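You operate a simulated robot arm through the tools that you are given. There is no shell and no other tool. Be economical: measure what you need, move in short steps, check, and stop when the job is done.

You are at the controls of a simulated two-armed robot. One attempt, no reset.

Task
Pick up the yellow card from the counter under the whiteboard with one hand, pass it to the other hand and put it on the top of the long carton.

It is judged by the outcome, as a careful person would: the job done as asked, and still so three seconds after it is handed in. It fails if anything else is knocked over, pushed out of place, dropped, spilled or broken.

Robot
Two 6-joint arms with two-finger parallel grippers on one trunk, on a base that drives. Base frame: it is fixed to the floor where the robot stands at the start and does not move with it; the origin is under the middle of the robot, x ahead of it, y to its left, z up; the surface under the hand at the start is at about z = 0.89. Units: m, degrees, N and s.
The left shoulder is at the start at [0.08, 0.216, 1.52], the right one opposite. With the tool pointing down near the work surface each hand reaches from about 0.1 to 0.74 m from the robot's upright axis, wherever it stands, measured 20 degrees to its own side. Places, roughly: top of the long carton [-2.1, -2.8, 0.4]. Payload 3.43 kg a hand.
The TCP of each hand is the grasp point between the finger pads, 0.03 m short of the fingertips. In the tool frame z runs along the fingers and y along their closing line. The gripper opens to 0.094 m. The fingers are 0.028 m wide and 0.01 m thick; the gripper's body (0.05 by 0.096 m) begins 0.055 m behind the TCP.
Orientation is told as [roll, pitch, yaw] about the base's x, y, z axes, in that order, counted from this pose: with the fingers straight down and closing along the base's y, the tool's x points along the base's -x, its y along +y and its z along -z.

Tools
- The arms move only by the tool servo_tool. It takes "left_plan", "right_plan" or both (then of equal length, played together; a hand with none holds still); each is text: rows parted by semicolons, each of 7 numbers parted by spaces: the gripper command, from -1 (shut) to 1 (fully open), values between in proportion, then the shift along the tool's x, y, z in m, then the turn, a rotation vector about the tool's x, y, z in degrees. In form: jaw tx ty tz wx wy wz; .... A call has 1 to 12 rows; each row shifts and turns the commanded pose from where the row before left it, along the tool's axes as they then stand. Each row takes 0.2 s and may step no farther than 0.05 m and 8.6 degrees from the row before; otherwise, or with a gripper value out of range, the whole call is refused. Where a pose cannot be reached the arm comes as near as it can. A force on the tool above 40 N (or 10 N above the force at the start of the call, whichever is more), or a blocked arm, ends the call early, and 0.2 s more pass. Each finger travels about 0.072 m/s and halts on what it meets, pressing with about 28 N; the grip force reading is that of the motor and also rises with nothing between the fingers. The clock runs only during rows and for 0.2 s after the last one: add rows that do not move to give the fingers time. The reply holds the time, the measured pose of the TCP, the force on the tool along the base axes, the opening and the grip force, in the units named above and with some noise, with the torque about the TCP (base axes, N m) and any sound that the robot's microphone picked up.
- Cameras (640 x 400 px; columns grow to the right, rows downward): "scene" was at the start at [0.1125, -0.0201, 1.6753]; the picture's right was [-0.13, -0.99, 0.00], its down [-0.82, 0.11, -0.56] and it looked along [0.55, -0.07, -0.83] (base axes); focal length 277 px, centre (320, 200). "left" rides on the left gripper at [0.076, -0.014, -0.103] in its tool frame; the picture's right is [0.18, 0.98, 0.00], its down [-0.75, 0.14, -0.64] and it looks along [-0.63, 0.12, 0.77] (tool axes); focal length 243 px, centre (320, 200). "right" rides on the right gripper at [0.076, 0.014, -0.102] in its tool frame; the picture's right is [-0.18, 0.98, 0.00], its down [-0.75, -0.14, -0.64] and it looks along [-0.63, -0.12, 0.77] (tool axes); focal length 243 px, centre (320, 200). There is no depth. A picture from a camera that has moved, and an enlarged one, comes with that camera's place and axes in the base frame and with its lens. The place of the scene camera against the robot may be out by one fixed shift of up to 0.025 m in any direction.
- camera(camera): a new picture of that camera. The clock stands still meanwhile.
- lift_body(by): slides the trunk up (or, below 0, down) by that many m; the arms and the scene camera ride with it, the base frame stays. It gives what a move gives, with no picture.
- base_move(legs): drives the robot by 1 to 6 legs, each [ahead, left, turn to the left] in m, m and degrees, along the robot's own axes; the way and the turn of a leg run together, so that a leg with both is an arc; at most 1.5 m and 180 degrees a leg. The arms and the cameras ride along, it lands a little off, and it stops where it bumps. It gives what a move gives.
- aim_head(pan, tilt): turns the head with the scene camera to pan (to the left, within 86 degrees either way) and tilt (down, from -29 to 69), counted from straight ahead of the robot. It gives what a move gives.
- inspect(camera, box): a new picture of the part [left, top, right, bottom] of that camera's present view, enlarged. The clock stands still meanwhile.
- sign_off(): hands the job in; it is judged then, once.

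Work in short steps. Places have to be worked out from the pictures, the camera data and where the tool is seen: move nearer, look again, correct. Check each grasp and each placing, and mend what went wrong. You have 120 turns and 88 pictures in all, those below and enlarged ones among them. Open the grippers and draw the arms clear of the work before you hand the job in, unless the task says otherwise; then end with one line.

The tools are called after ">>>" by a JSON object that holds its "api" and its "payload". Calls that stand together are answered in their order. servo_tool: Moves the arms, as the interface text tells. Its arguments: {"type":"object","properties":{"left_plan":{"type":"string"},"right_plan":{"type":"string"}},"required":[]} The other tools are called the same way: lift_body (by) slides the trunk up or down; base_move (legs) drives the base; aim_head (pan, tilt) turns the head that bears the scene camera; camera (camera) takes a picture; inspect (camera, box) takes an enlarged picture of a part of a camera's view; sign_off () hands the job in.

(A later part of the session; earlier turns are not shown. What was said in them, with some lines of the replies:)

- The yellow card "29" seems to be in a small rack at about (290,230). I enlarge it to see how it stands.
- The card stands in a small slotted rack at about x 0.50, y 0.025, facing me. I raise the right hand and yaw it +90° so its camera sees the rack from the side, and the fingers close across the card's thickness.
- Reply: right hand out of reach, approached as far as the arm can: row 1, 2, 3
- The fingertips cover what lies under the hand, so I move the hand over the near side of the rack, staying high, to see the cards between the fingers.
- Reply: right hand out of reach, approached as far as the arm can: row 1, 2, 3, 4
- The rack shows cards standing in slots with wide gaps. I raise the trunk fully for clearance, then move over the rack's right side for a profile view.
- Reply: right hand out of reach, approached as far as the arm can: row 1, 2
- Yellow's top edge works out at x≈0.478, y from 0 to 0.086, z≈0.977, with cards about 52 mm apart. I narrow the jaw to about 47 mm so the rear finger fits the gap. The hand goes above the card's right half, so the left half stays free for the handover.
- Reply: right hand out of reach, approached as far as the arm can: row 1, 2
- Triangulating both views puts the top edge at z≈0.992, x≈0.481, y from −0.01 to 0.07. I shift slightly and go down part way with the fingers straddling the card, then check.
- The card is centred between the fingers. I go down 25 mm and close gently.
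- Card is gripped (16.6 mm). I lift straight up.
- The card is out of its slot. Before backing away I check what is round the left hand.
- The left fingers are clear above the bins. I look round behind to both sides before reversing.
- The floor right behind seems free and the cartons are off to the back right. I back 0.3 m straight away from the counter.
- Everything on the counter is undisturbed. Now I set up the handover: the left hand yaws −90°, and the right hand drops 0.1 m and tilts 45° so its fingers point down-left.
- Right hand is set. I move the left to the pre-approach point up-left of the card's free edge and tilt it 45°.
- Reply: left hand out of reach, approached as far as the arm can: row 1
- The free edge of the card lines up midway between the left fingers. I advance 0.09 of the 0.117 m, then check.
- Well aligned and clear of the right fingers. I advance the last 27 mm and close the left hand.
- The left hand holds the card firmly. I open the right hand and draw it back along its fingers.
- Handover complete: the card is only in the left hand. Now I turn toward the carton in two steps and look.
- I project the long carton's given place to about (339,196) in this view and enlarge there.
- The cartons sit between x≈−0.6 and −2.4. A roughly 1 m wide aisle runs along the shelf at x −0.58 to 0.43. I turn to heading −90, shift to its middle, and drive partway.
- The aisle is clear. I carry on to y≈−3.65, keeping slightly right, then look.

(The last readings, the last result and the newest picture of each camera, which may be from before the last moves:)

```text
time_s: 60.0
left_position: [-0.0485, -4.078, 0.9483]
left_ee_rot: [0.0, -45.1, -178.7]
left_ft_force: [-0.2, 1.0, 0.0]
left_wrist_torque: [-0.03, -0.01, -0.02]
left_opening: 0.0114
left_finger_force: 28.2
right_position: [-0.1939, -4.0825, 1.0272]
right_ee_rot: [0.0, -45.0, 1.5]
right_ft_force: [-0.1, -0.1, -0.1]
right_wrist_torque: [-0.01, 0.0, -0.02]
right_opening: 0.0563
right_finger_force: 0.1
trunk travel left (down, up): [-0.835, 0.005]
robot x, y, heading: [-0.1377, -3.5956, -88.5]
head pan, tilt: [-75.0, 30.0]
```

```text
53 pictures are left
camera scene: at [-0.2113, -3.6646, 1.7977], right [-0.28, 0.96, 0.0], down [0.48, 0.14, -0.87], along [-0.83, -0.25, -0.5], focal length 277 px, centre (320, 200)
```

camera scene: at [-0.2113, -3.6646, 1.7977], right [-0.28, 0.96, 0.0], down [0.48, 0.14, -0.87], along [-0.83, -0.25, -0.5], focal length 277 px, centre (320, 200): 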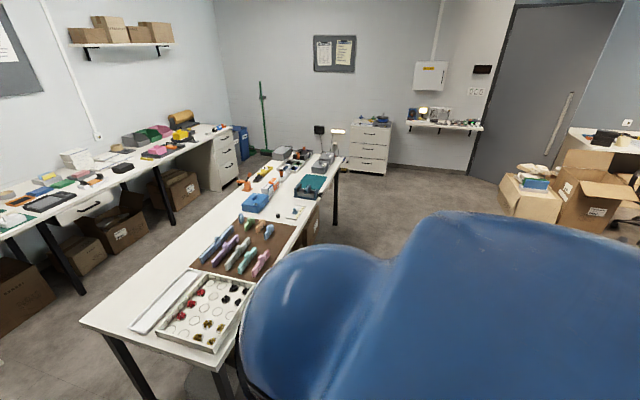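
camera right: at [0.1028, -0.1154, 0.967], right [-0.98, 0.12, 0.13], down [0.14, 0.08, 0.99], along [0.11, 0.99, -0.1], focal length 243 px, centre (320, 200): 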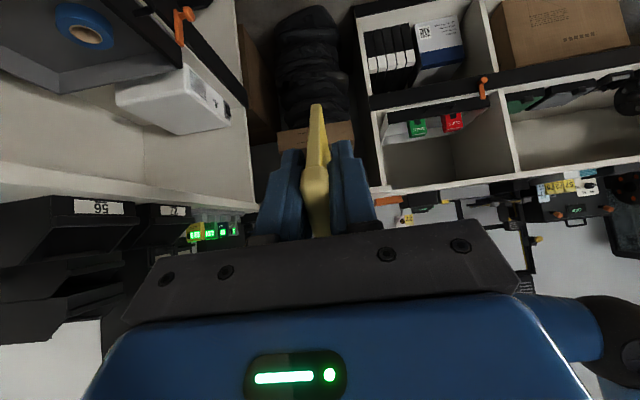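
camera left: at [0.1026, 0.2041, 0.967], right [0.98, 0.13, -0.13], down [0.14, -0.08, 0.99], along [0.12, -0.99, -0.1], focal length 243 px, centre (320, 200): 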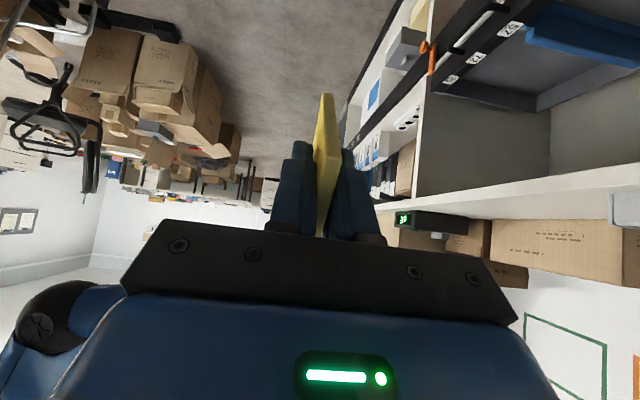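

The table edge is at y≈−4.14 and the cartons end near y≈−3.27, so there is a lane about 0.87 m wide. I turn to face −x and look along it.

>>> {"api": "base_move", "payload": {"legs": [[0, 0, -88]]}}

>>> {"api": "aim_head", "payload": {"pan": -10, "tilt": 35}}

>>> {"api": "camera", "payload": {"camera": "scene"}}

```text
time_s: 64.2
left_position: [-0.6138, -3.6983, 0.9471]
left_ee_rot: [-0.2, -45.1, 92.8]
left_ft_force: [0.1, -0.6, -0.2]
left_wrist_torque: [-0.03, 0.0, 0.0]
left_opening: 0.0117
left_finger_force: 28.1
right_position: [-0.6233, -3.5542, 1.0273]
right_ee_rot: [0.0, -45.0, -87.0]
right_ft_force: [-0.6, -0.4, 0.0]
right_wrist_torque: [-0.04, 0.01, 0.02]
right_opening: 0.0565
right_finger_force: 0.0
trunk travel left (down, up): [-0.835, 0.005]
robot x, y, heading: [-0.1354, -3.5986, -177.0]
head pan, tilt: [-75.0, 30.0]
```

```text
time_s: 65.6
left_position: [-0.6147, -3.7006, 0.9481]
left_ee_rot: [-0.1, -44.9, 92.7]
left_ft_force: [0.4, -0.1, 0.3]
left_wrist_torque: [0.0, 0.01, 0.01]
left_opening: 0.0115
left_finger_force: 28.0
right_position: [-0.6232, -3.5541, 1.027]
right_ee_rot: [0.0, -45.0, -87.0]
right_ft_force: [-0.6, -0.9, -0.3]
right_wrist_torque: [-0.01, 0.0, -0.03]
right_opening: 0.0565
right_finger_force: 0.1
trunk travel left (down, up): [-0.835, 0.005]
robot x, y, heading: [-0.1368, -3.6033, -177.0]
head pan, tilt: [-10.0, 35.0]
```

```text
52 pictures are left
camera scene: at [-0.2431, -3.5996, 1.7899], right [0.12, 0.99, 0.0], down [0.57, -0.07, -0.82], along [-0.81, 0.1, -0.57], focal length 277 px, centre (320, 200)
```

scene: 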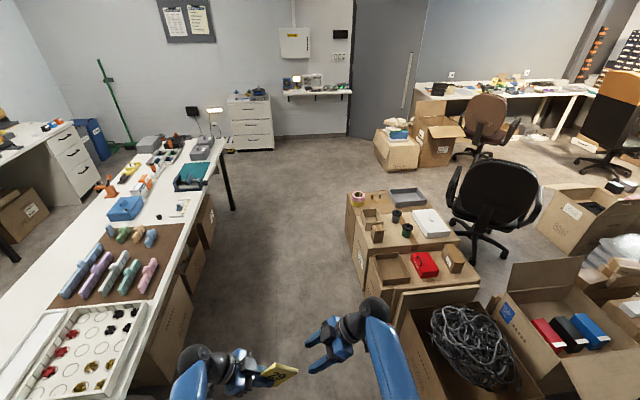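

>>> {"api": "inspect", "payload": {"camera": "scene", "box": [320, 165, 490, 300]}}

```text
2.96 times, centred on (405, 232) of scene
camera zoom: at [-0.2431, -3.5996, 1.7899], right [0.12, 0.99, 0.0], down [0.57, -0.07, -0.82], along [-0.81, 0.1, -0.57], focal length 820 px, centre (68, 104)
```

zoom: 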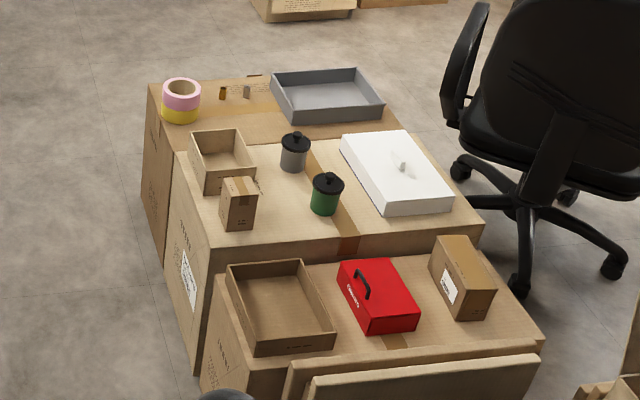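

The farthest of the three, from x≈−2.29 to −1.92 and y≈−3.09 to −2.37, matches the given place of the long carton, with free top between the tape rolls and the tray. I drive along the lane past it, to come at it from its far side.

>>> {"api": "base_move", "payload": {"legs": [[0, 0.05, -3], [1.35, 0, 0], [1.35, 0, 0]]}}

>>> {"api": "aim_head", "payload": {"pan": -60, "tilt": 35}}

>>> {"api": "camera", "payload": {"camera": "scene"}}

```text
time_s: 79.2
left_position: [-3.3163, -3.6366, 0.9467]
left_ee_rot: [0.0, -45.0, 86.6]
left_ft_force: [0.5, -0.8, 0.0]
left_wrist_torque: [0.0, 0.03, -0.01]
left_opening: 0.0113
left_finger_force: 28.1
right_position: [-3.3108, -3.4902, 1.0268]
right_ee_rot: [0.1, -44.9, -93.1]
right_ft_force: [-0.2, 0.8, 0.1]
right_wrist_torque: [0.02, 0.0, -0.02]
right_opening: 0.0564
right_finger_force: 0.0
trunk travel left (down, up): [-0.835, 0.005]
robot x, y, heading: [-2.8277, -3.5864, 177.2]
head pan, tilt: [-10.0, 35.0]
```

```text
time_s: 80.4
left_position: [-3.317, -3.6368, 0.9471]
left_ee_rot: [-0.1, -45.0, 86.6]
left_ft_force: [-0.2, 0.3, -0.1]
left_wrist_torque: [0.01, 0.0, 0.02]
left_opening: 0.0118
left_finger_force: 28.5
right_position: [-3.3108, -3.4913, 1.0275]
right_ee_rot: [0.0, -45.1, -93.1]
right_ft_force: [0.0, 0.9, -0.2]
right_wrist_torque: [-0.03, 0.0, 0.01]
right_opening: 0.0565
right_finger_force: 0.1
trunk travel left (down, up): [-0.835, 0.005]
robot x, y, heading: [-2.8346, -3.5879, 176.9]
head pan, tilt: [-60.0, 35.0]
```

```text
50 pictures are left
camera scene: at [-2.8906, -3.5174, 1.7899], right [0.89, 0.45, 0.0], down [0.26, -0.51, -0.82], along [-0.37, 0.73, -0.57], focal length 277 px, centre (320, 200)
```

scene: 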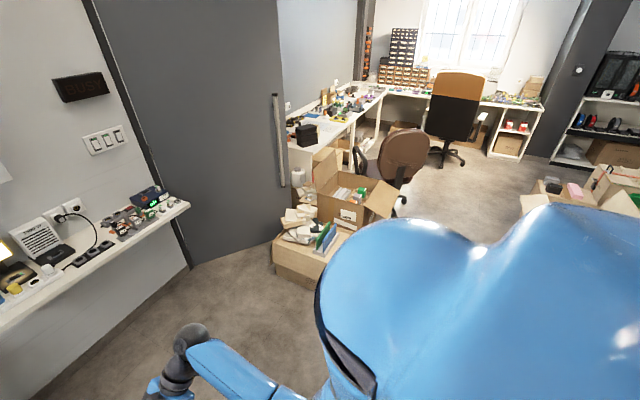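

Space is clear here. I turn right about 177° to face +x and look at the long carton.

>>> {"api": "base_move", "payload": {"legs": [[0, 0, -88], [0, 0, -88]]}}

>>> {"api": "aim_head", "payload": {"pan": 35, "tilt": 40}}

>>> {"api": "camera", "payload": {"camera": "scene"}}

```text
time_s: 88.2
left_position: [-2.3568, -3.4836, 0.947]
left_ee_rot: [0.0, -44.9, -86.9]
left_ft_force: [-1.4, -0.2, 0.8]
left_wrist_torque: [0.01, -0.03, 0.02]
left_opening: 0.0113
left_finger_force: 28.4
right_position: [-2.347, -3.6281, 1.0274]
right_ee_rot: [0.1, -45.0, 93.3]
right_ft_force: [-0.3, 0.4, 0.0]
right_wrist_torque: [0.0, 0.0, -0.02]
right_opening: 0.0564
right_finger_force: 0.1
trunk travel left (down, up): [-0.835, 0.005]
robot x, y, heading: [-2.8345, -3.5889, 3.2]
head pan, tilt: [-60.0, 35.0]
```

```text
time_s: 89.9
left_position: [-2.3565, -3.4832, 0.947]
left_ee_rot: [-0.1, -45.0, -86.8]
left_ft_force: [-0.3, 0.1, 0.0]
left_wrist_torque: [-0.01, 0.03, 0.03]
left_opening: 0.0112
left_finger_force: 28.6
right_position: [-2.347, -3.6278, 1.0289]
right_ee_rot: [0.0, -44.9, 93.3]
right_ft_force: [-0.4, -1.4, 0.7]
right_wrist_torque: [0.05, 0.01, -0.02]
right_opening: 0.0564
right_finger_force: 0.0
trunk travel left (down, up): [-0.835, 0.005]
robot x, y, heading: [-2.8342, -3.5879, 3.3]
head pan, tilt: [35.0, 40.0]
```

```text
49 pictures are left
camera scene: at [-2.7237, -3.5433, 1.7823], right [0.62, -0.79, 0.0], down [-0.51, -0.4, -0.77], along [0.6, 0.47, -0.64], focal length 277 px, centre (320, 200)
```

scene: 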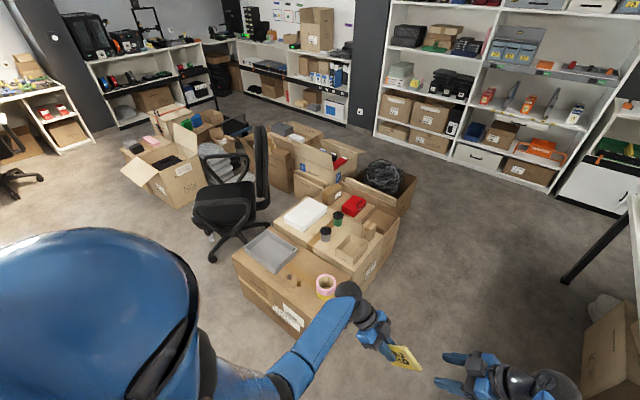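

The long carton with grey tray and tape rolls is to the front left. I straighten and slide left about 0.75 m to stand before its middle.

>>> {"api": "base_move", "payload": {"legs": [[0, 0, -3.3], [0, 0.72, 0]]}}

>>> {"api": "aim_head", "payload": {"pan": 0, "tilt": 50}}

>>> {"api": "camera", "payload": {"camera": "scene"}}

```text
time_s: 94.2
left_position: [-2.3553, -2.7999, 0.9476]
left_ee_rot: [-0.1, -44.9, -89.7]
left_ft_force: [-0.2, -0.5, 0.7]
left_wrist_torque: [0.02, -0.01, -0.01]
left_opening: 0.0112
left_finger_force: 28.0
right_position: [-2.3521, -2.9438, 1.0274]
right_ee_rot: [0.0, -45.1, 90.6]
right_ft_force: [-0.1, -0.5, 0.1]
right_wrist_torque: [0.0, -0.01, -0.01]
right_opening: 0.0564
right_finger_force: 0.0
trunk travel left (down, up): [-0.835, 0.005]
robot x, y, heading: [-2.8383, -2.8786, 0.6]
head pan, tilt: [35.0, 40.0]
```

```text
time_s: 95.2
left_position: [-2.3551, -2.7974, 0.9469]
left_ee_rot: [-0.1, -45.0, -89.6]
left_ft_force: [-0.4, 0.9, -0.7]
left_wrist_torque: [0.02, 0.0, 0.0]
left_opening: 0.0116
left_finger_force: 27.4
right_position: [-2.3513, -2.9427, 1.0283]
right_ee_rot: [-0.1, -45.0, 90.6]
right_ft_force: [0.7, -0.3, 0.0]
right_wrist_torque: [0.02, -0.01, 0.0]
right_opening: 0.0563
right_finger_force: 0.2
trunk travel left (down, up): [-0.835, 0.005]
robot x, y, heading: [-2.8343, -2.8748, 0.5]
head pan, tilt: [0.0, 50.0]
```

```text
48 pictures are left
camera scene: at [-2.7163, -2.8874, 1.7682], right [0.01, -1.0, 0.0], down [-0.77, -0.01, -0.64], along [0.64, 0.01, -0.77], focal length 277 px, centre (320, 200)
```

scene: 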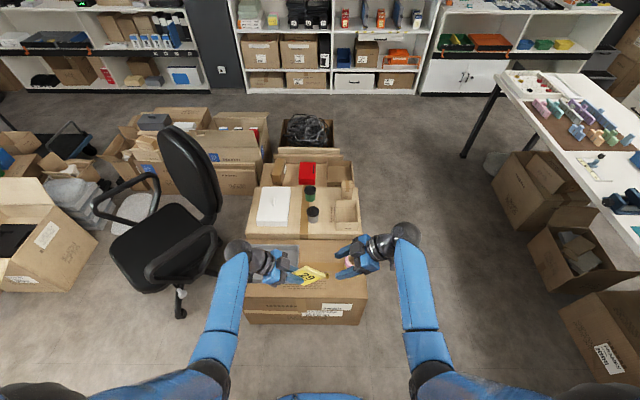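

Both hands are hiding the carton top. I draw the right hand back and aside and the left hand back 0.15 m for a clear look.

>>> {"api": "servo_tool", "payload": {"right_plan": "0.2 0.02 0.035 -0.02 0 0 0; 0.2 0.02 0.035 -0.02 0 0 0; 0.2 0.02 0.035 -0.02 0 0 0; 0.2 0.02 0.035 -0.02 0 0 0; 0.2 0.02 0.03 -0.02 0 0 0", "left_plan": "-1 0 -0.035 0 0 0 0; -1 0 -0.035 0 0 0 0; -1 0 -0.035 0 0 0 0; -1 0 -0.035 0 0 0 0; -1 0 -0.01 0 0 0 0"}}

>>> {"api": "inspect", "payload": {"camera": "scene", "box": [210, 200, 410, 330]}}

```text
time_s: 96.4
left_position: [-2.5072, -2.8001, 0.9488]
left_ee_rot: [0.1, -45.0, -89.7]
left_ft_force: [0.3, -0.1, 0.6]
left_wrist_torque: [0.01, 0.0, 0.0]
left_opening: 0.0116
left_finger_force: 28.0
right_position: [-2.5145, -3.0656, 1.0135]
right_ee_rot: [-0.3, -45.0, 90.7]
right_ft_force: [-1.2, 0.3, 0.4]
right_wrist_torque: [0.0, 0.02, -0.02]
right_opening: 0.0563
right_finger_force: 0.0
right hand out of reach, approached as far as the arm can: row 5
trunk travel left (down, up): [-0.835, 0.005]
robot x, y, heading: [-2.8375, -2.8777, 0.5]
head pan, tilt: [0.0, 50.0]
```

```text
3.08 times, centred on (310, 265) of scene
camera zoom: at [-2.7189, -2.8882, 1.7684], right [0.01, -1.0, 0.0], down [-0.77, -0.01, -0.64], along [0.64, 0.01, -0.77], focal length 852 px, centre (351, 0)
```

zoom: 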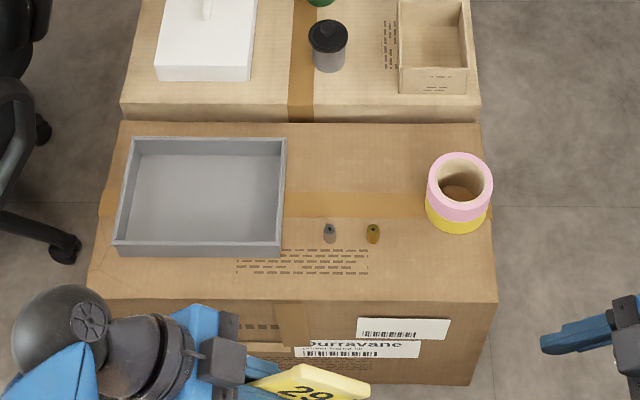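

The clear spot is between the tray and the tape rolls, behind the two small figures, at about (−1.975, −2.90). It is about 0.24 m by 0.17 m. I drive forward 0.21 m to bring it into reach and then lower the trunk 0.4 m, with the hands well above everything.

>>> {"api": "base_move", "payload": {"legs": [[0.21, 0, -0.5]]}}

>>> {"api": "lift_body", "payload": {"by": -0.3}}

>>> {"api": "camera", "payload": {"camera": "scene"}}

```text
time_s: 98.0
left_position: [-2.2952, -2.7999, 0.95]
left_ee_rot: [0.3, -45.0, -90.0]
left_ft_force: [-0.2, -0.2, -0.2]
left_wrist_torque: [0.01, 0.0, 0.0]
left_opening: 0.0116
left_finger_force: 28.8
right_position: [-2.3054, -3.0663, 1.0134]
right_ee_rot: [-0.4, -44.9, 90.5]
right_ft_force: [-0.4, 0.7, -0.1]
right_wrist_torque: [0.0, -0.05, -0.06]
right_opening: 0.0564
right_finger_force: 0.0
trunk travel left (down, up): [-0.835, 0.005]
robot x, y, heading: [-2.6239, -2.8761, 0.3]
head pan, tilt: [0.0, 50.0]
```

```text
time_s: 101.0
left_position: [-2.2917, -2.7993, 0.6483]
left_ee_rot: [-0.1, -45.0, -89.9]
left_ft_force: [-0.4, -0.5, 0.2]
left_wrist_torque: [0.0, 0.01, 0.03]
left_opening: 0.0117
left_finger_force: 28.4
right_position: [-2.3011, -3.0667, 0.7122]
right_ee_rot: [-0.2, -45.0, 90.3]
right_ft_force: [0.3, -0.5, 1.0]
right_wrist_torque: [-0.01, 0.0, 0.0]
right_opening: 0.0562
right_finger_force: 0.1
trunk travel left (down, up): [-0.535, 0.305]
robot x, y, heading: [-2.6246, -2.8757, 0.1]
head pan, tilt: [0.0, 50.0]
```

```text
46 pictures are left
camera scene: at [-2.5038, -2.8872, 1.4682], right [0.0, -1.0, 0.0], down [-0.77, 0.0, -0.64], along [0.64, 0.0, -0.77], focal length 277 px, centre (320, 200)
```

scene: 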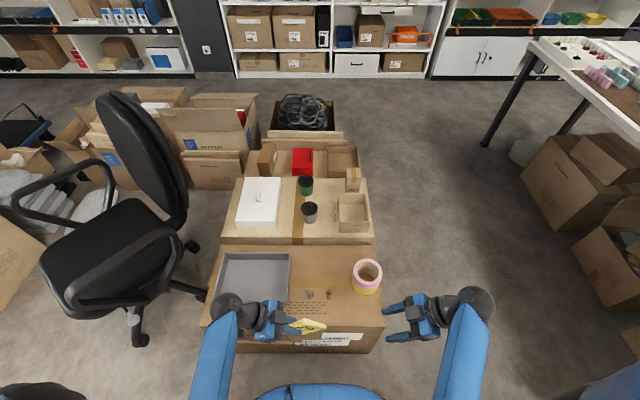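

>>> {"api": "inspect", "payload": {"camera": "scene", "box": [190, 220, 400, 360]}}

```text
2.86 times, centred on (295, 290) of scene
camera zoom: at [-2.5038, -2.8872, 1.4682], right [0.0, -1.0, 0.0], down [-0.77, 0.0, -0.64], along [0.64, 0.0, -0.77], focal length 791 px, centre (391, -57)
```

zoom: 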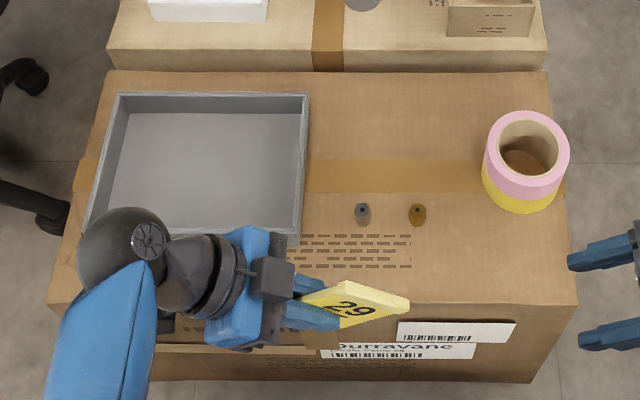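

The carton top works out near z≈0.39–0.40, consistent with the brief. I now roll the left hand −90° about its fingers, so the card will lie face up with the fingers coming from the left.

>>> {"api": "servo_tool", "payload": {"left_plan": "-1 0 0 0 0 0 -8.2; -1 0 0 0 0 0 -8.2; -1 0 0 0 0 0 -8.2; -1 0 0 0 0 0 -8.2; -1 0 0 0 0 0 -8.2; -1 0 0 0 0 0 -8.2; -1 0 0 0 0 0 -8.2; -1 0 0 0 0 0 -8.2; -1 0 0 0 0 0 -8.2; -1 0 0 0 0 0 -8.2; -1 0 0 0 0 0 -8; -1 0 0 0 0 0 0"}}

```text
time_s: 103.6
left_position: [-2.2925, -2.7996, 0.6483]
left_ee_rot: [-45.0, 0.2, 0.1]
left_ft_force: [0.1, 0.0, -0.8]
left_wrist_torque: [-0.01, 0.01, 0.01]
left_opening: 0.0115
left_finger_force: 27.6
right_position: [-2.302, -3.0677, 0.7124]
right_ee_rot: [-0.2, -45.1, 90.3]
right_ft_force: [-0.6, 0.4, -0.6]
right_wrist_torque: [0.01, -0.03, -0.01]
right_opening: 0.0563
right_finger_force: 0.1
trunk travel left (down, up): [-0.535, 0.305]
robot x, y, heading: [-2.6213, -2.8763, 0.1]
head pan, tilt: [0.0, 50.0]
```

Now I move the hand over the spot at hover height.

>>> {"api": "servo_tool", "payload": {"left_plan": "-1 -0.04 -0.003 0.013 0 0 0; -1 -0.04 -0.003 0.013 0 0 0; -1 -0.04 -0.003 0.013 0 0 0; -1 -0.04 -0.003 0.013 0 0 0; -1 -0.04 -0.003 0.013 0 0 0; -1 -0.04 -0.003 0.013 0 0 0; -1 -0.04 -0.003 0.013 0 0 0; -1 0 0 0 0 0 0"}}

>>> {"api": "camera", "payload": {"camera": "left"}}

>>> {"api": "inspect", "payload": {"camera": "scene", "box": [190, 220, 400, 360]}}

```text
time_s: 105.4
left_position: [-2.0297, -2.8702, 0.6127]
left_ee_rot: [-45.0, -0.1, 0.0]
left_ft_force: [-0.2, 0.5, -0.6]
left_wrist_torque: [0.04, -0.02, 0.03]
left_opening: 0.0114
left_finger_force: 28.4
left hand out of reach, approached as far as the arm can: row 7
right_position: [-2.3017, -3.0658, 0.7147]
right_ee_rot: [-0.1, -45.0, 90.4]
right_ft_force: [-0.3, 0.6, 0.8]
right_wrist_torque: [-0.02, 0.03, -0.03]
right_opening: 0.0563
right_finger_force: 0.1
trunk travel left (down, up): [-0.535, 0.305]
robot x, y, heading: [-2.6244, -2.8735, 0.4]
head pan, tilt: [0.0, 50.0]
```

```text
44 pictures are left
camera left: at [-2.1057, -2.8079, 0.6954], right [-0.18, 0.69, -0.7], down [0.75, 0.55, 0.36], along [0.63, -0.46, -0.62], focal length 243 px, centre (320, 200)
```

left: 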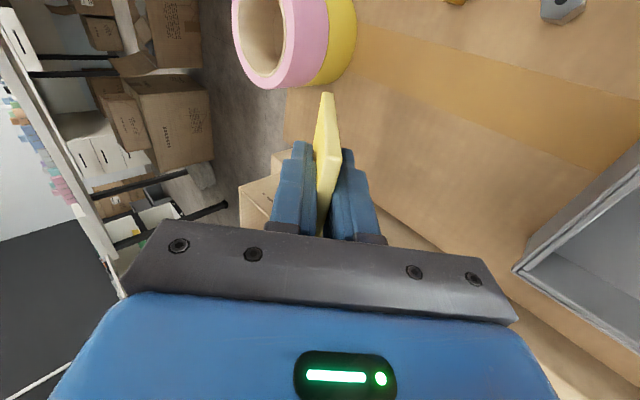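

```text
2.86 times, centred on (295, 290) of scene
camera zoom: at [-2.5048, -2.8866, 1.4683], right [0.0, -1.0, 0.0], down [-0.77, 0.0, -0.64], along [0.64, 0.0, -0.77], focal length 791 px, centre (391, -57)
```

zoom: 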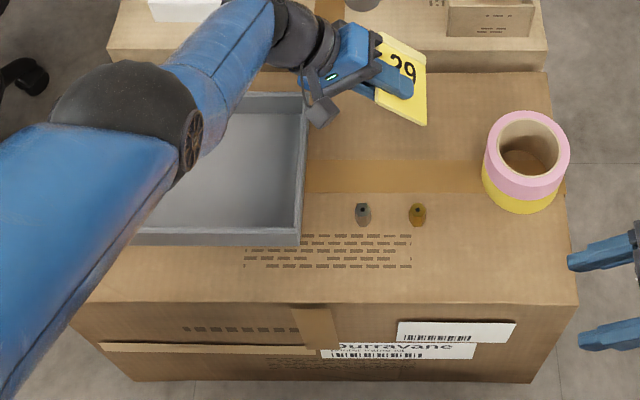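

Wrist view confirms: the figures at x≈−2.13, tray right side y≈−2.75, tape y<−3.0, far edge x≈−1.89. The card at about (−2.01, −2.88) is clear of all. I lower the trunk 0.13 m toward contact.

>>> {"api": "lift_body", "payload": {"by": -0.13}}

>>> {"api": "camera", "payload": {"camera": "left"}}

>>> {"api": "camera", "payload": {"camera": "scene"}}

```text
time_s: 107.0
left_position: [-2.0284, -2.8703, 0.485]
left_ee_rot: [-45.1, -0.3, 0.0]
left_ft_force: [0.9, 6.7, 25.5]
left_wrist_torque: [-0.85, -0.52, 0.01]
left_opening: 0.0131
left_finger_force: 28.5
right_position: [-2.3014, -3.0658, 0.584]
right_ee_rot: [-0.4, -44.9, 90.4]
right_ft_force: [-0.4, 0.1, 0.6]
right_wrist_torque: [0.03, -0.01, 0.02]
right_opening: 0.0565
right_finger_force: 0.1
trunk travel left (down, up): [-0.405, 0.435]
robot x, y, heading: [-2.6191, -2.8791, 0.3]
head pan, tilt: [0.0, 50.0]
```

```text
42 pictures are left
camera left: at [-2.1044, -2.8075, 0.5682], right [-0.18, 0.69, -0.7], down [0.75, 0.56, 0.36], along [0.64, -0.46, -0.62], focal length 243 px, centre (320, 200)
```

left: 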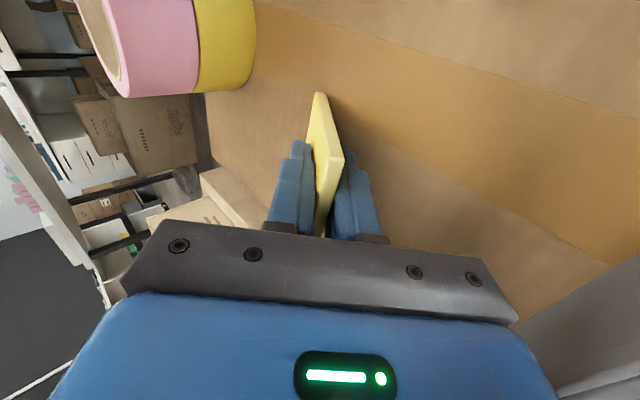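

```text
41 pictures are left
camera scene: at [-2.5064, -2.8863, 1.3388], right [0.0, -1.0, 0.0], down [-0.76, 0.0, -0.64], along [0.64, 0.0, -0.76], focal length 277 px, centre (320, 200)
```

scene: 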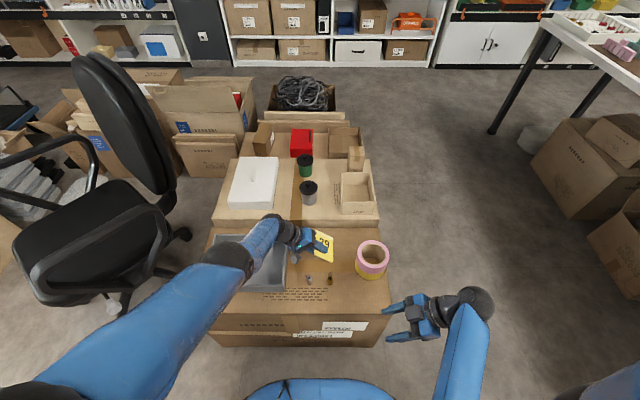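

Contact already: 25 N at the card's lower edge, so the top is really at z≈0.435. I ease up 4 mm to relieve the pressure.

>>> {"api": "servo_tool", "payload": {"left_plan": "-1 0 -0.0028 -0.0028 0 0 0; -1 0 0 0 0 0 0"}}

>>> {"api": "inspect", "payload": {"camera": "scene", "box": [200, 200, 400, 320]}}

```text
time_s: 107.6
left_position: [-2.0304, -2.8705, 0.4857]
left_ee_rot: [-45.0, -0.1, 0.1]
left_ft_force: [5.5, -0.3, 15.5]
left_wrist_torque: [-0.7, -0.76, 0.28]
left_opening: 0.0126
left_finger_force: 28.0
right_position: [-2.3009, -3.0669, 0.5821]
right_ee_rot: [-0.3, -44.9, 90.2]
right_ft_force: [-0.1, 0.5, 0.0]
right_wrist_torque: [0.01, 0.01, 0.0]
right_opening: 0.0564
right_finger_force: 0.1
trunk travel left (down, up): [-0.405, 0.435]
robot x, y, heading: [-2.623, -2.8768, 0.2]
head pan, tilt: [0.0, 50.0]
```

```text
3.20 times, centred on (300, 260) of scene
camera zoom: at [-2.5053, -2.8872, 1.3383], right [0.0, -1.0, 0.0], down [-0.77, 0.0, -0.64], along [0.64, 0.0, -0.77], focal length 886 px, centre (384, 8)
```

zoom: 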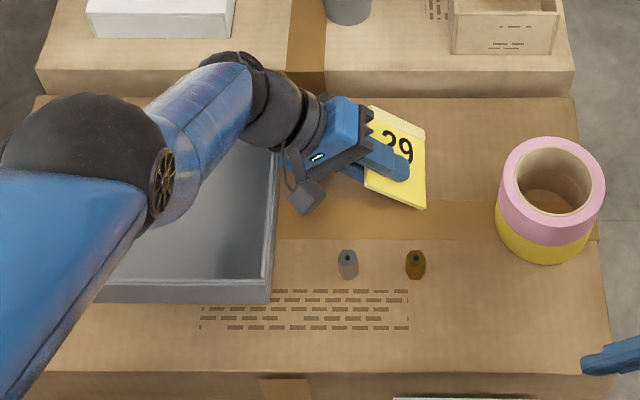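

>>> {"api": "servo_tool", "payload": {"left_plan": "-1 0 -0.0028 -0.0028 0 0 0; -1 0 0 0 0 0 0"}}

```text
time_s: 108.2
left_position: [-2.0301, -2.8719, 0.4871]
left_ee_rot: [-45.0, 0.3, -0.3]
left_ft_force: [-1.1, -2.7, 8.9]
left_wrist_torque: [-0.54, -0.36, -0.21]
left_opening: 0.0127
left_finger_force: 27.7
right_position: [-2.3022, -3.0663, 0.5832]
right_ee_rot: [-0.2, -45.0, 90.3]
right_ft_force: [0.6, -0.1, -0.5]
right_wrist_torque: [0.0, 0.01, 0.03]
right_opening: 0.0567
right_finger_force: 0.1
trunk travel left (down, up): [-0.405, 0.435]
robot x, y, heading: [-2.6237, -2.8793, 0.2]
head pan, tilt: [0.0, 50.0]
```

Nearly unloaded. One more small rise, then I open slowly to about 30 mm so the card leans on the lower finger.

>>> {"api": "servo_tool", "payload": {"left_plan": "-1 0 -0.003 -0.003 0 0 0; -1 0 0 0 0 0 0; -0.7 0 0 0 0 0 0; -0.55 0 0 0 0 0 0; -0.4 0 0 0 0 0 0; -0.4 0 0 0 0 0 0"}}

>>> {"api": "camera", "payload": {"camera": "left"}}

>>> {"api": "inspect", "payload": {"camera": "scene", "box": [200, 200, 400, 320]}}

```text
time_s: 109.6
left_position: [-2.026, -2.8709, 0.4899]
left_ee_rot: [-45.1, 0.1, 0.0]
left_ft_force: [0.3, -0.2, 0.4]
left_wrist_torque: [-0.02, 0.0, -0.01]
left_opening: 0.0281
left_finger_force: 0.1
left hand out of reach, approached as far as the arm can: row 1
right_position: [-2.3008, -3.066, 0.5829]
right_ee_rot: [-0.2, -45.0, 90.3]
right_ft_force: [-0.4, -0.9, 0.7]
right_wrist_torque: [0.01, -0.02, -0.01]
right_opening: 0.0563
right_finger_force: 0.0
trunk travel left (down, up): [-0.405, 0.435]
robot x, y, heading: [-2.6229, -2.8769, 0.1]
head pan, tilt: [0.0, 50.0]
```

```text
39 pictures are left
camera left: at [-2.1021, -2.8089, 0.5733], right [-0.18, 0.69, -0.69], down [0.75, 0.55, 0.35], along [0.63, -0.46, -0.63], focal length 243 px, centre (320, 200)
```

left: 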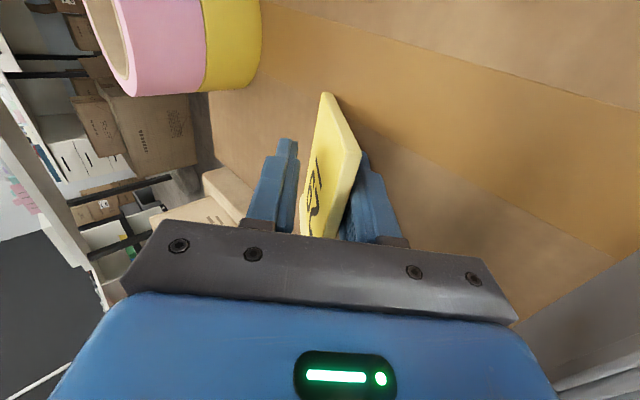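

```text
3.20 times, centred on (300, 260) of scene
camera zoom: at [-2.5036, -2.8873, 1.3381], right [0.0, -1.0, 0.0], down [-0.77, 0.0, -0.64], along [0.64, 0.0, -0.77], focal length 886 px, centre (384, 8)
```

zoom: 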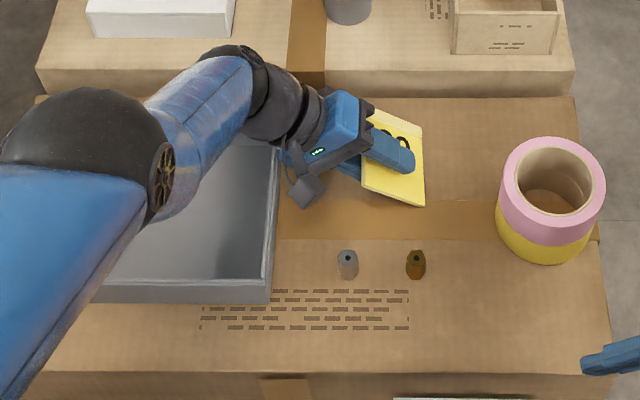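

The card rests on the lower finger with its edge on the carton. I open further to let it sink lower, then slide the hand out to the left.

>>> {"api": "servo_tool", "payload": {"left_plan": "-0.3 0 0 0 0 0 0; -0.2 0 0 0 0 0 0; -0.1 0 0 0 0 0 0; 0 0 0 0 0 0 0; 0.1 0 0 0 0 0 0; 0.1 0 0 0 0 0 0"}}

>>> {"api": "camera", "payload": {"camera": "left"}}

```text
time_s: 111.0
left_position: [-2.0265, -2.8705, 0.4908]
left_ee_rot: [-45.0, 0.1, -0.1]
left_ft_force: [-0.2, 0.3, 0.1]
left_wrist_torque: [0.0, -0.01, -0.02]
left_opening: 0.0518
left_finger_force: 0.1
right_position: [-2.3009, -3.066, 0.5813]
right_ee_rot: [-0.1, -45.0, 90.2]
right_ft_force: [0.5, 0.6, -0.5]
right_wrist_torque: [-0.03, 0.01, 0.02]
right_opening: 0.0563
right_finger_force: 0.0
trunk travel left (down, up): [-0.405, 0.435]
robot x, y, heading: [-2.6233, -2.8807, -0.1]
head pan, tilt: [0.0, 50.0]
```

```text
37 pictures are left
camera left: at [-2.1021, -2.8089, 0.5733], right [-0.19, 0.69, -0.69], down [0.75, 0.55, 0.35], along [0.63, -0.46, -0.63], focal length 243 px, centre (320, 200)
```

left: 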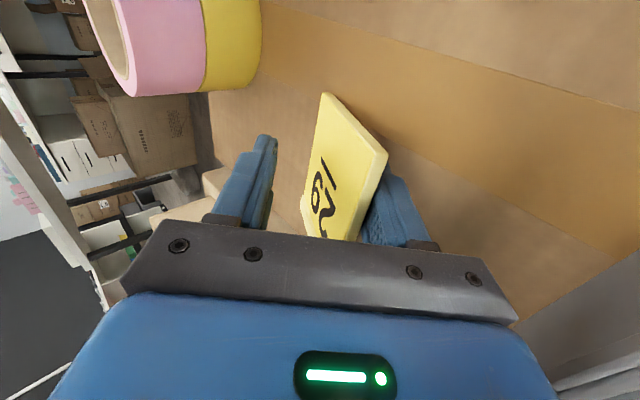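

The card is sinking flat as intended. I slide out left and slightly up in small steps.

>>> {"api": "servo_tool", "payload": {"left_plan": "0.1 0 0.004 -0.009 0 0 0; 0.1 0 0.004 -0.009 0 0 0; 0.1 0 0.004 -0.009 0 0 0; 0.1 0 0.003 -0.009 0 0 0; 0.1 0 0 0 0 0 0"}}

>>> {"api": "camera", "payload": {"camera": "left"}}

>>> {"api": "inspect", "payload": {"camera": "scene", "box": [200, 200, 400, 320]}}

```text
time_s: 112.2
left_position: [-2.0157, -2.8364, 0.4979]
left_ee_rot: [-45.0, 0.1, 0.0]
left_ft_force: [-0.5, -0.5, 0.0]
left_wrist_torque: [0.01, 0.02, 0.01]
left_opening: 0.0518
left_finger_force: 0.6
left hand out of reach, approached as far as the arm can: row 1, 3, 4
right_position: [-2.2997, -3.0665, 0.5824]
right_ee_rot: [-0.1, -45.0, 90.3]
right_ft_force: [-0.3, -0.8, 0.2]
right_wrist_torque: [0.01, 0.0, 0.03]
right_opening: 0.0565
right_finger_force: 0.2
trunk travel left (down, up): [-0.405, 0.435]
robot x, y, heading: [-2.6239, -2.8764, 0.3]
head pan, tilt: [0.0, 50.0]
```

```text
36 pictures are left
camera left: at [-2.0921, -2.774, 0.5814], right [-0.18, 0.7, -0.69], down [0.75, 0.55, 0.35], along [0.63, -0.46, -0.63], focal length 243 px, centre (320, 200)
```

left: 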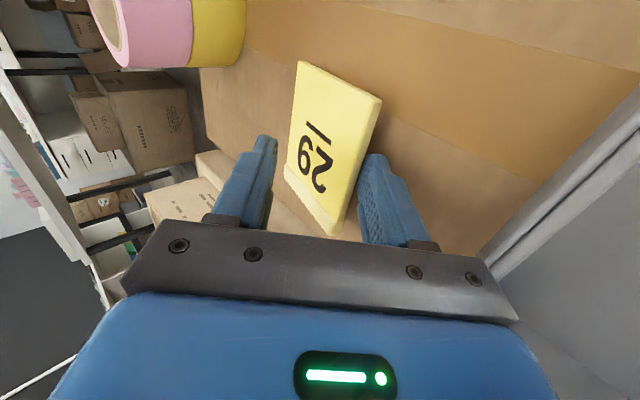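

```text
3.20 times, centred on (300, 260) of scene
camera zoom: at [-2.5036, -2.8873, 1.3381], right [0.0, -1.0, 0.0], down [-0.77, 0.0, -0.64], along [0.64, 0.0, -0.77], focal length 886 px, centre (384, 8)
```

zoom: 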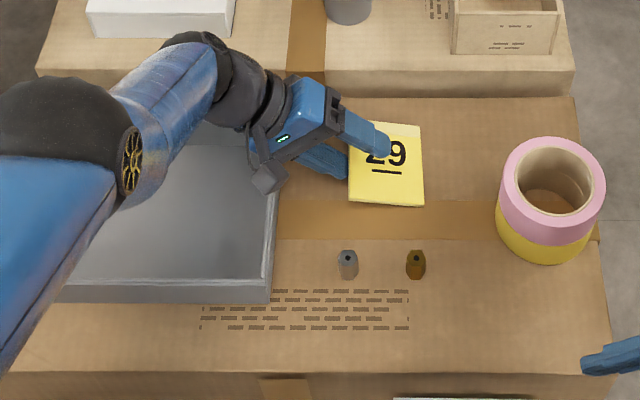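

The card is lying practically flat. I draw the lower finger out a little further left, back toward me to stay in reach.

>>> {"api": "servo_tool", "payload": {"left_plan": "0.1 0.005 0.006 -0.006 0 0 0; 0.1 0.005 0.006 -0.006 0 0 0; 0.1 0.005 0.006 -0.006 0 0 0; 0.1 0 0 0 0 0 0"}}

>>> {"api": "camera", "payload": {"camera": "left"}}

>>> {"api": "inspect", "payload": {"camera": "scene", "box": [200, 200, 400, 320]}}

```text
time_s: 113.2
left_position: [-2.0221, -2.8114, 0.4919]
left_ee_rot: [-45.1, 0.1, 0.0]
left_ft_force: [2.0, -3.5, 4.2]
left_wrist_torque: [0.25, 0.07, -0.12]
left_opening: 0.0479
left_finger_force: 0.2
left hand out of reach, approached as far as the arm can: row 1, 3
right_position: [-2.3006, -3.0673, 0.5826]
right_ee_rot: [-0.1, -45.0, 90.3]
right_ft_force: [0.2, 0.3, 0.5]
right_wrist_torque: [0.01, -0.01, 0.03]
right_opening: 0.0565
right_finger_force: 0.2
trunk travel left (down, up): [-0.405, 0.435]
robot x, y, heading: [-2.6239, -2.8747, 0.3]
head pan, tilt: [0.0, 50.0]
```

```text
34 pictures are left
camera left: at [-2.0973, -2.7485, 0.5748], right [-0.18, 0.69, -0.7], down [0.75, 0.55, 0.35], along [0.63, -0.46, -0.63], focal length 243 px, centre (320, 200)
```

left: 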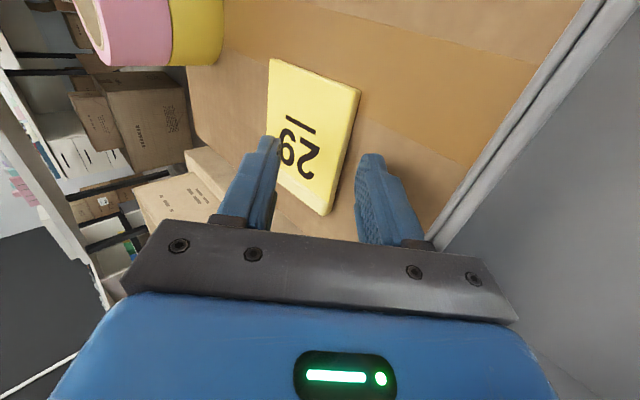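

```text
3.20 times, centred on (300, 260) of scene
camera zoom: at [-2.5042, -2.8879, 1.3383], right [0.0, -1.0, 0.0], down [-0.77, 0.0, -0.64], along [0.64, 0.0, -0.77], focal length 886 px, centre (384, 8)
```

zoom: 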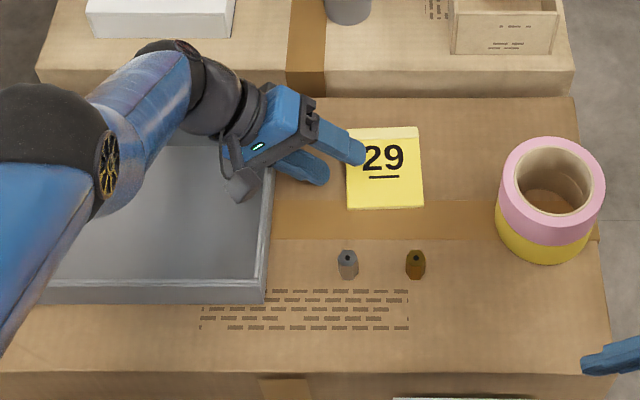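

The card lies flat and free. The light force suggests a finger just touching the tray, so I lift straight up with the trunk at once.

>>> {"api": "lift_body", "payload": {"by": 0.12}}

>>> {"api": "inspect", "payload": {"camera": "scene", "box": [190, 220, 400, 360]}}

```text
time_s: 114.7
left_position: [-2.0228, -2.8098, 0.6096]
left_ee_rot: [-45.1, 0.2, -0.1]
left_ft_force: [-0.1, 0.7, -0.8]
left_wrist_torque: [0.0, 0.03, 0.02]
left_opening: 0.0518
left_finger_force: 0.1
right_position: [-2.3018, -3.0659, 0.7027]
right_ee_rot: [-0.1, -45.0, 90.2]
right_ft_force: [0.1, -0.8, 0.4]
right_wrist_torque: [0.0, -0.01, 0.01]
right_opening: 0.0567
right_finger_force: 0.0
trunk travel left (down, up): [-0.525, 0.315]
robot x, y, heading: [-2.6251, -2.8734, 0.0]
head pan, tilt: [0.0, 50.0]
```

```text
2.86 times, centred on (295, 290) of scene
camera zoom: at [-2.5034, -2.8872, 1.4581], right [0.0, -1.0, 0.0], down [-0.77, 0.0, -0.64], along [0.64, 0.0, -0.77], focal length 791 px, centre (391, -57)
```

zoom: 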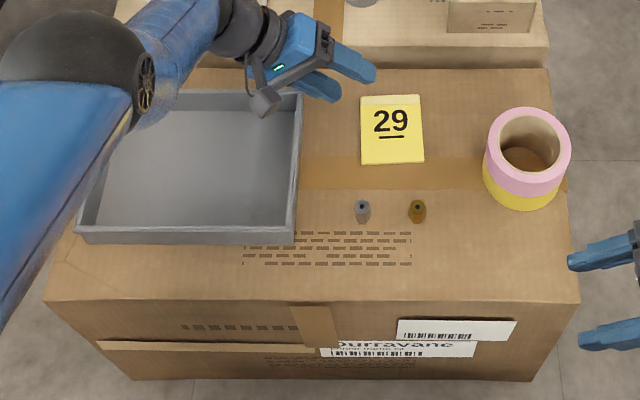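

The card lies flat on the long carton between tray and tapes, with the figures untouched; the tray shifted only a few millimetres. I raise the trunk, open the grippers, draw the left hand back, then reverse a little.

>>> {"api": "lift_body", "payload": {"by": 0.25}}

>>> {"api": "servo_tool", "payload": {"left_plan": "0.5 0.04 0 0 0 0 0; 0.8 0.04 0 0 0 0 0; 1 0.04 0 0 0 0 0; 1 0.04 0 0 0 0 0; 1 0.04 0 0 0 0 0; 1 0 0 0 0 0 0", "right_plan": "0.5 0 0 0 0 0 0; 0.8 0 0 0 0 0 0; 1 0 0 0 0 0 0; 1 0 0 0 0 0 0; 1 0 0 0 0 0 0; 1 0 0 0 0 0 0"}}

>>> {"api": "base_move", "payload": {"legs": [[-0.25, 0, 0]]}}

>>> {"api": "camera", "payload": {"camera": "scene"}}

```text
time_s: 117.3
left_position: [-2.0212, -2.8105, 0.8614]
left_ee_rot: [-45.1, 0.2, -0.2]
left_ft_force: [0.0, 0.8, 0.0]
left_wrist_torque: [-0.03, -0.02, 0.02]
left_opening: 0.0516
left_finger_force: 0.1
right_position: [-2.3013, -3.0663, 0.9529]
right_ee_rot: [-0.1, -45.0, 90.3]
right_ft_force: [0.4, 0.0, -0.2]
right_wrist_torque: [0.0, 0.0, -0.02]
right_opening: 0.0564
right_finger_force: 0.1
trunk travel left (down, up): [-0.775, 0.065]
robot x, y, heading: [-2.6218, -2.8751, 0.3]
head pan, tilt: [0.0, 50.0]
```

```text
time_s: 118.7
left_position: [-2.1266, -2.806, 0.7608]
left_ee_rot: [-45.0, 0.2, -0.1]
left_ft_force: [-1.4, 0.0, -0.3]
left_wrist_torque: [0.01, 0.0, -0.06]
left_opening: 0.0941
left_finger_force: 0.0
left hand out of reach, approached as far as the arm can: row 1, 2, 3, 4, 5
right_position: [-2.2999, -3.067, 0.9529]
right_ee_rot: [-0.1, -45.0, 90.2]
right_ft_force: [1.2, -0.3, -0.5]
right_wrist_torque: [0.01, -0.03, 0.0]
right_opening: 0.0941
right_finger_force: 0.1
trunk travel left (down, up): [-0.775, 0.065]
robot x, y, heading: [-2.6261, -2.8746, 0.2]
head pan, tilt: [0.0, 50.0]
```

```text
time_s: 120.5
left_position: [-2.3718, -2.8074, 0.7583]
left_ee_rot: [-45.1, 0.4, -0.3]
left_ft_force: [0.8, 0.1, 0.3]
left_wrist_torque: [-0.02, -0.01, -0.02]
left_opening: 0.094
left_finger_force: 0.0
right_position: [-2.5462, -3.068, 0.9522]
right_ee_rot: [0.1, -44.9, 90.0]
right_ft_force: [0.7, 0.0, -0.6]
right_wrist_torque: [0.03, 0.01, 0.0]
right_opening: 0.0942
right_finger_force: 0.0
trunk travel left (down, up): [-0.775, 0.065]
robot x, y, heading: [-2.8684, -2.8776, 0.1]
head pan, tilt: [0.0, 50.0]
```

```text
31 pictures are left
camera scene: at [-2.7459, -2.8881, 1.7077], right [0.0, -1.0, 0.0], down [-0.77, 0.0, -0.64], along [0.64, 0.0, -0.77], focal length 277 px, centre (320, 200)
```

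scene: 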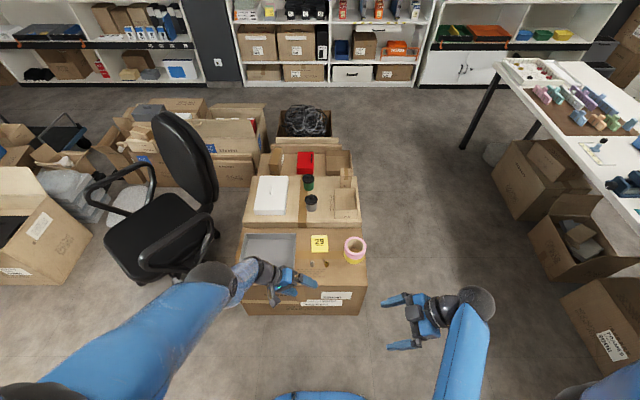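

The card rests flat on the long carton, nothing else is out of place, and both hands are open and clear. I hand the job in.

>>> {"api": "sign_off", "payload": {}}

```text
The job is handed in.
```

I picked up the yellow card "29" with the right hand, passed it to the left and laid it flat, number up, on top of the long carton. While I was drawing the left hand away, a finger touched the grey tray on the carton and pushed it about 8 mm to the side; I left it there. In the last picture nothing else had moved.
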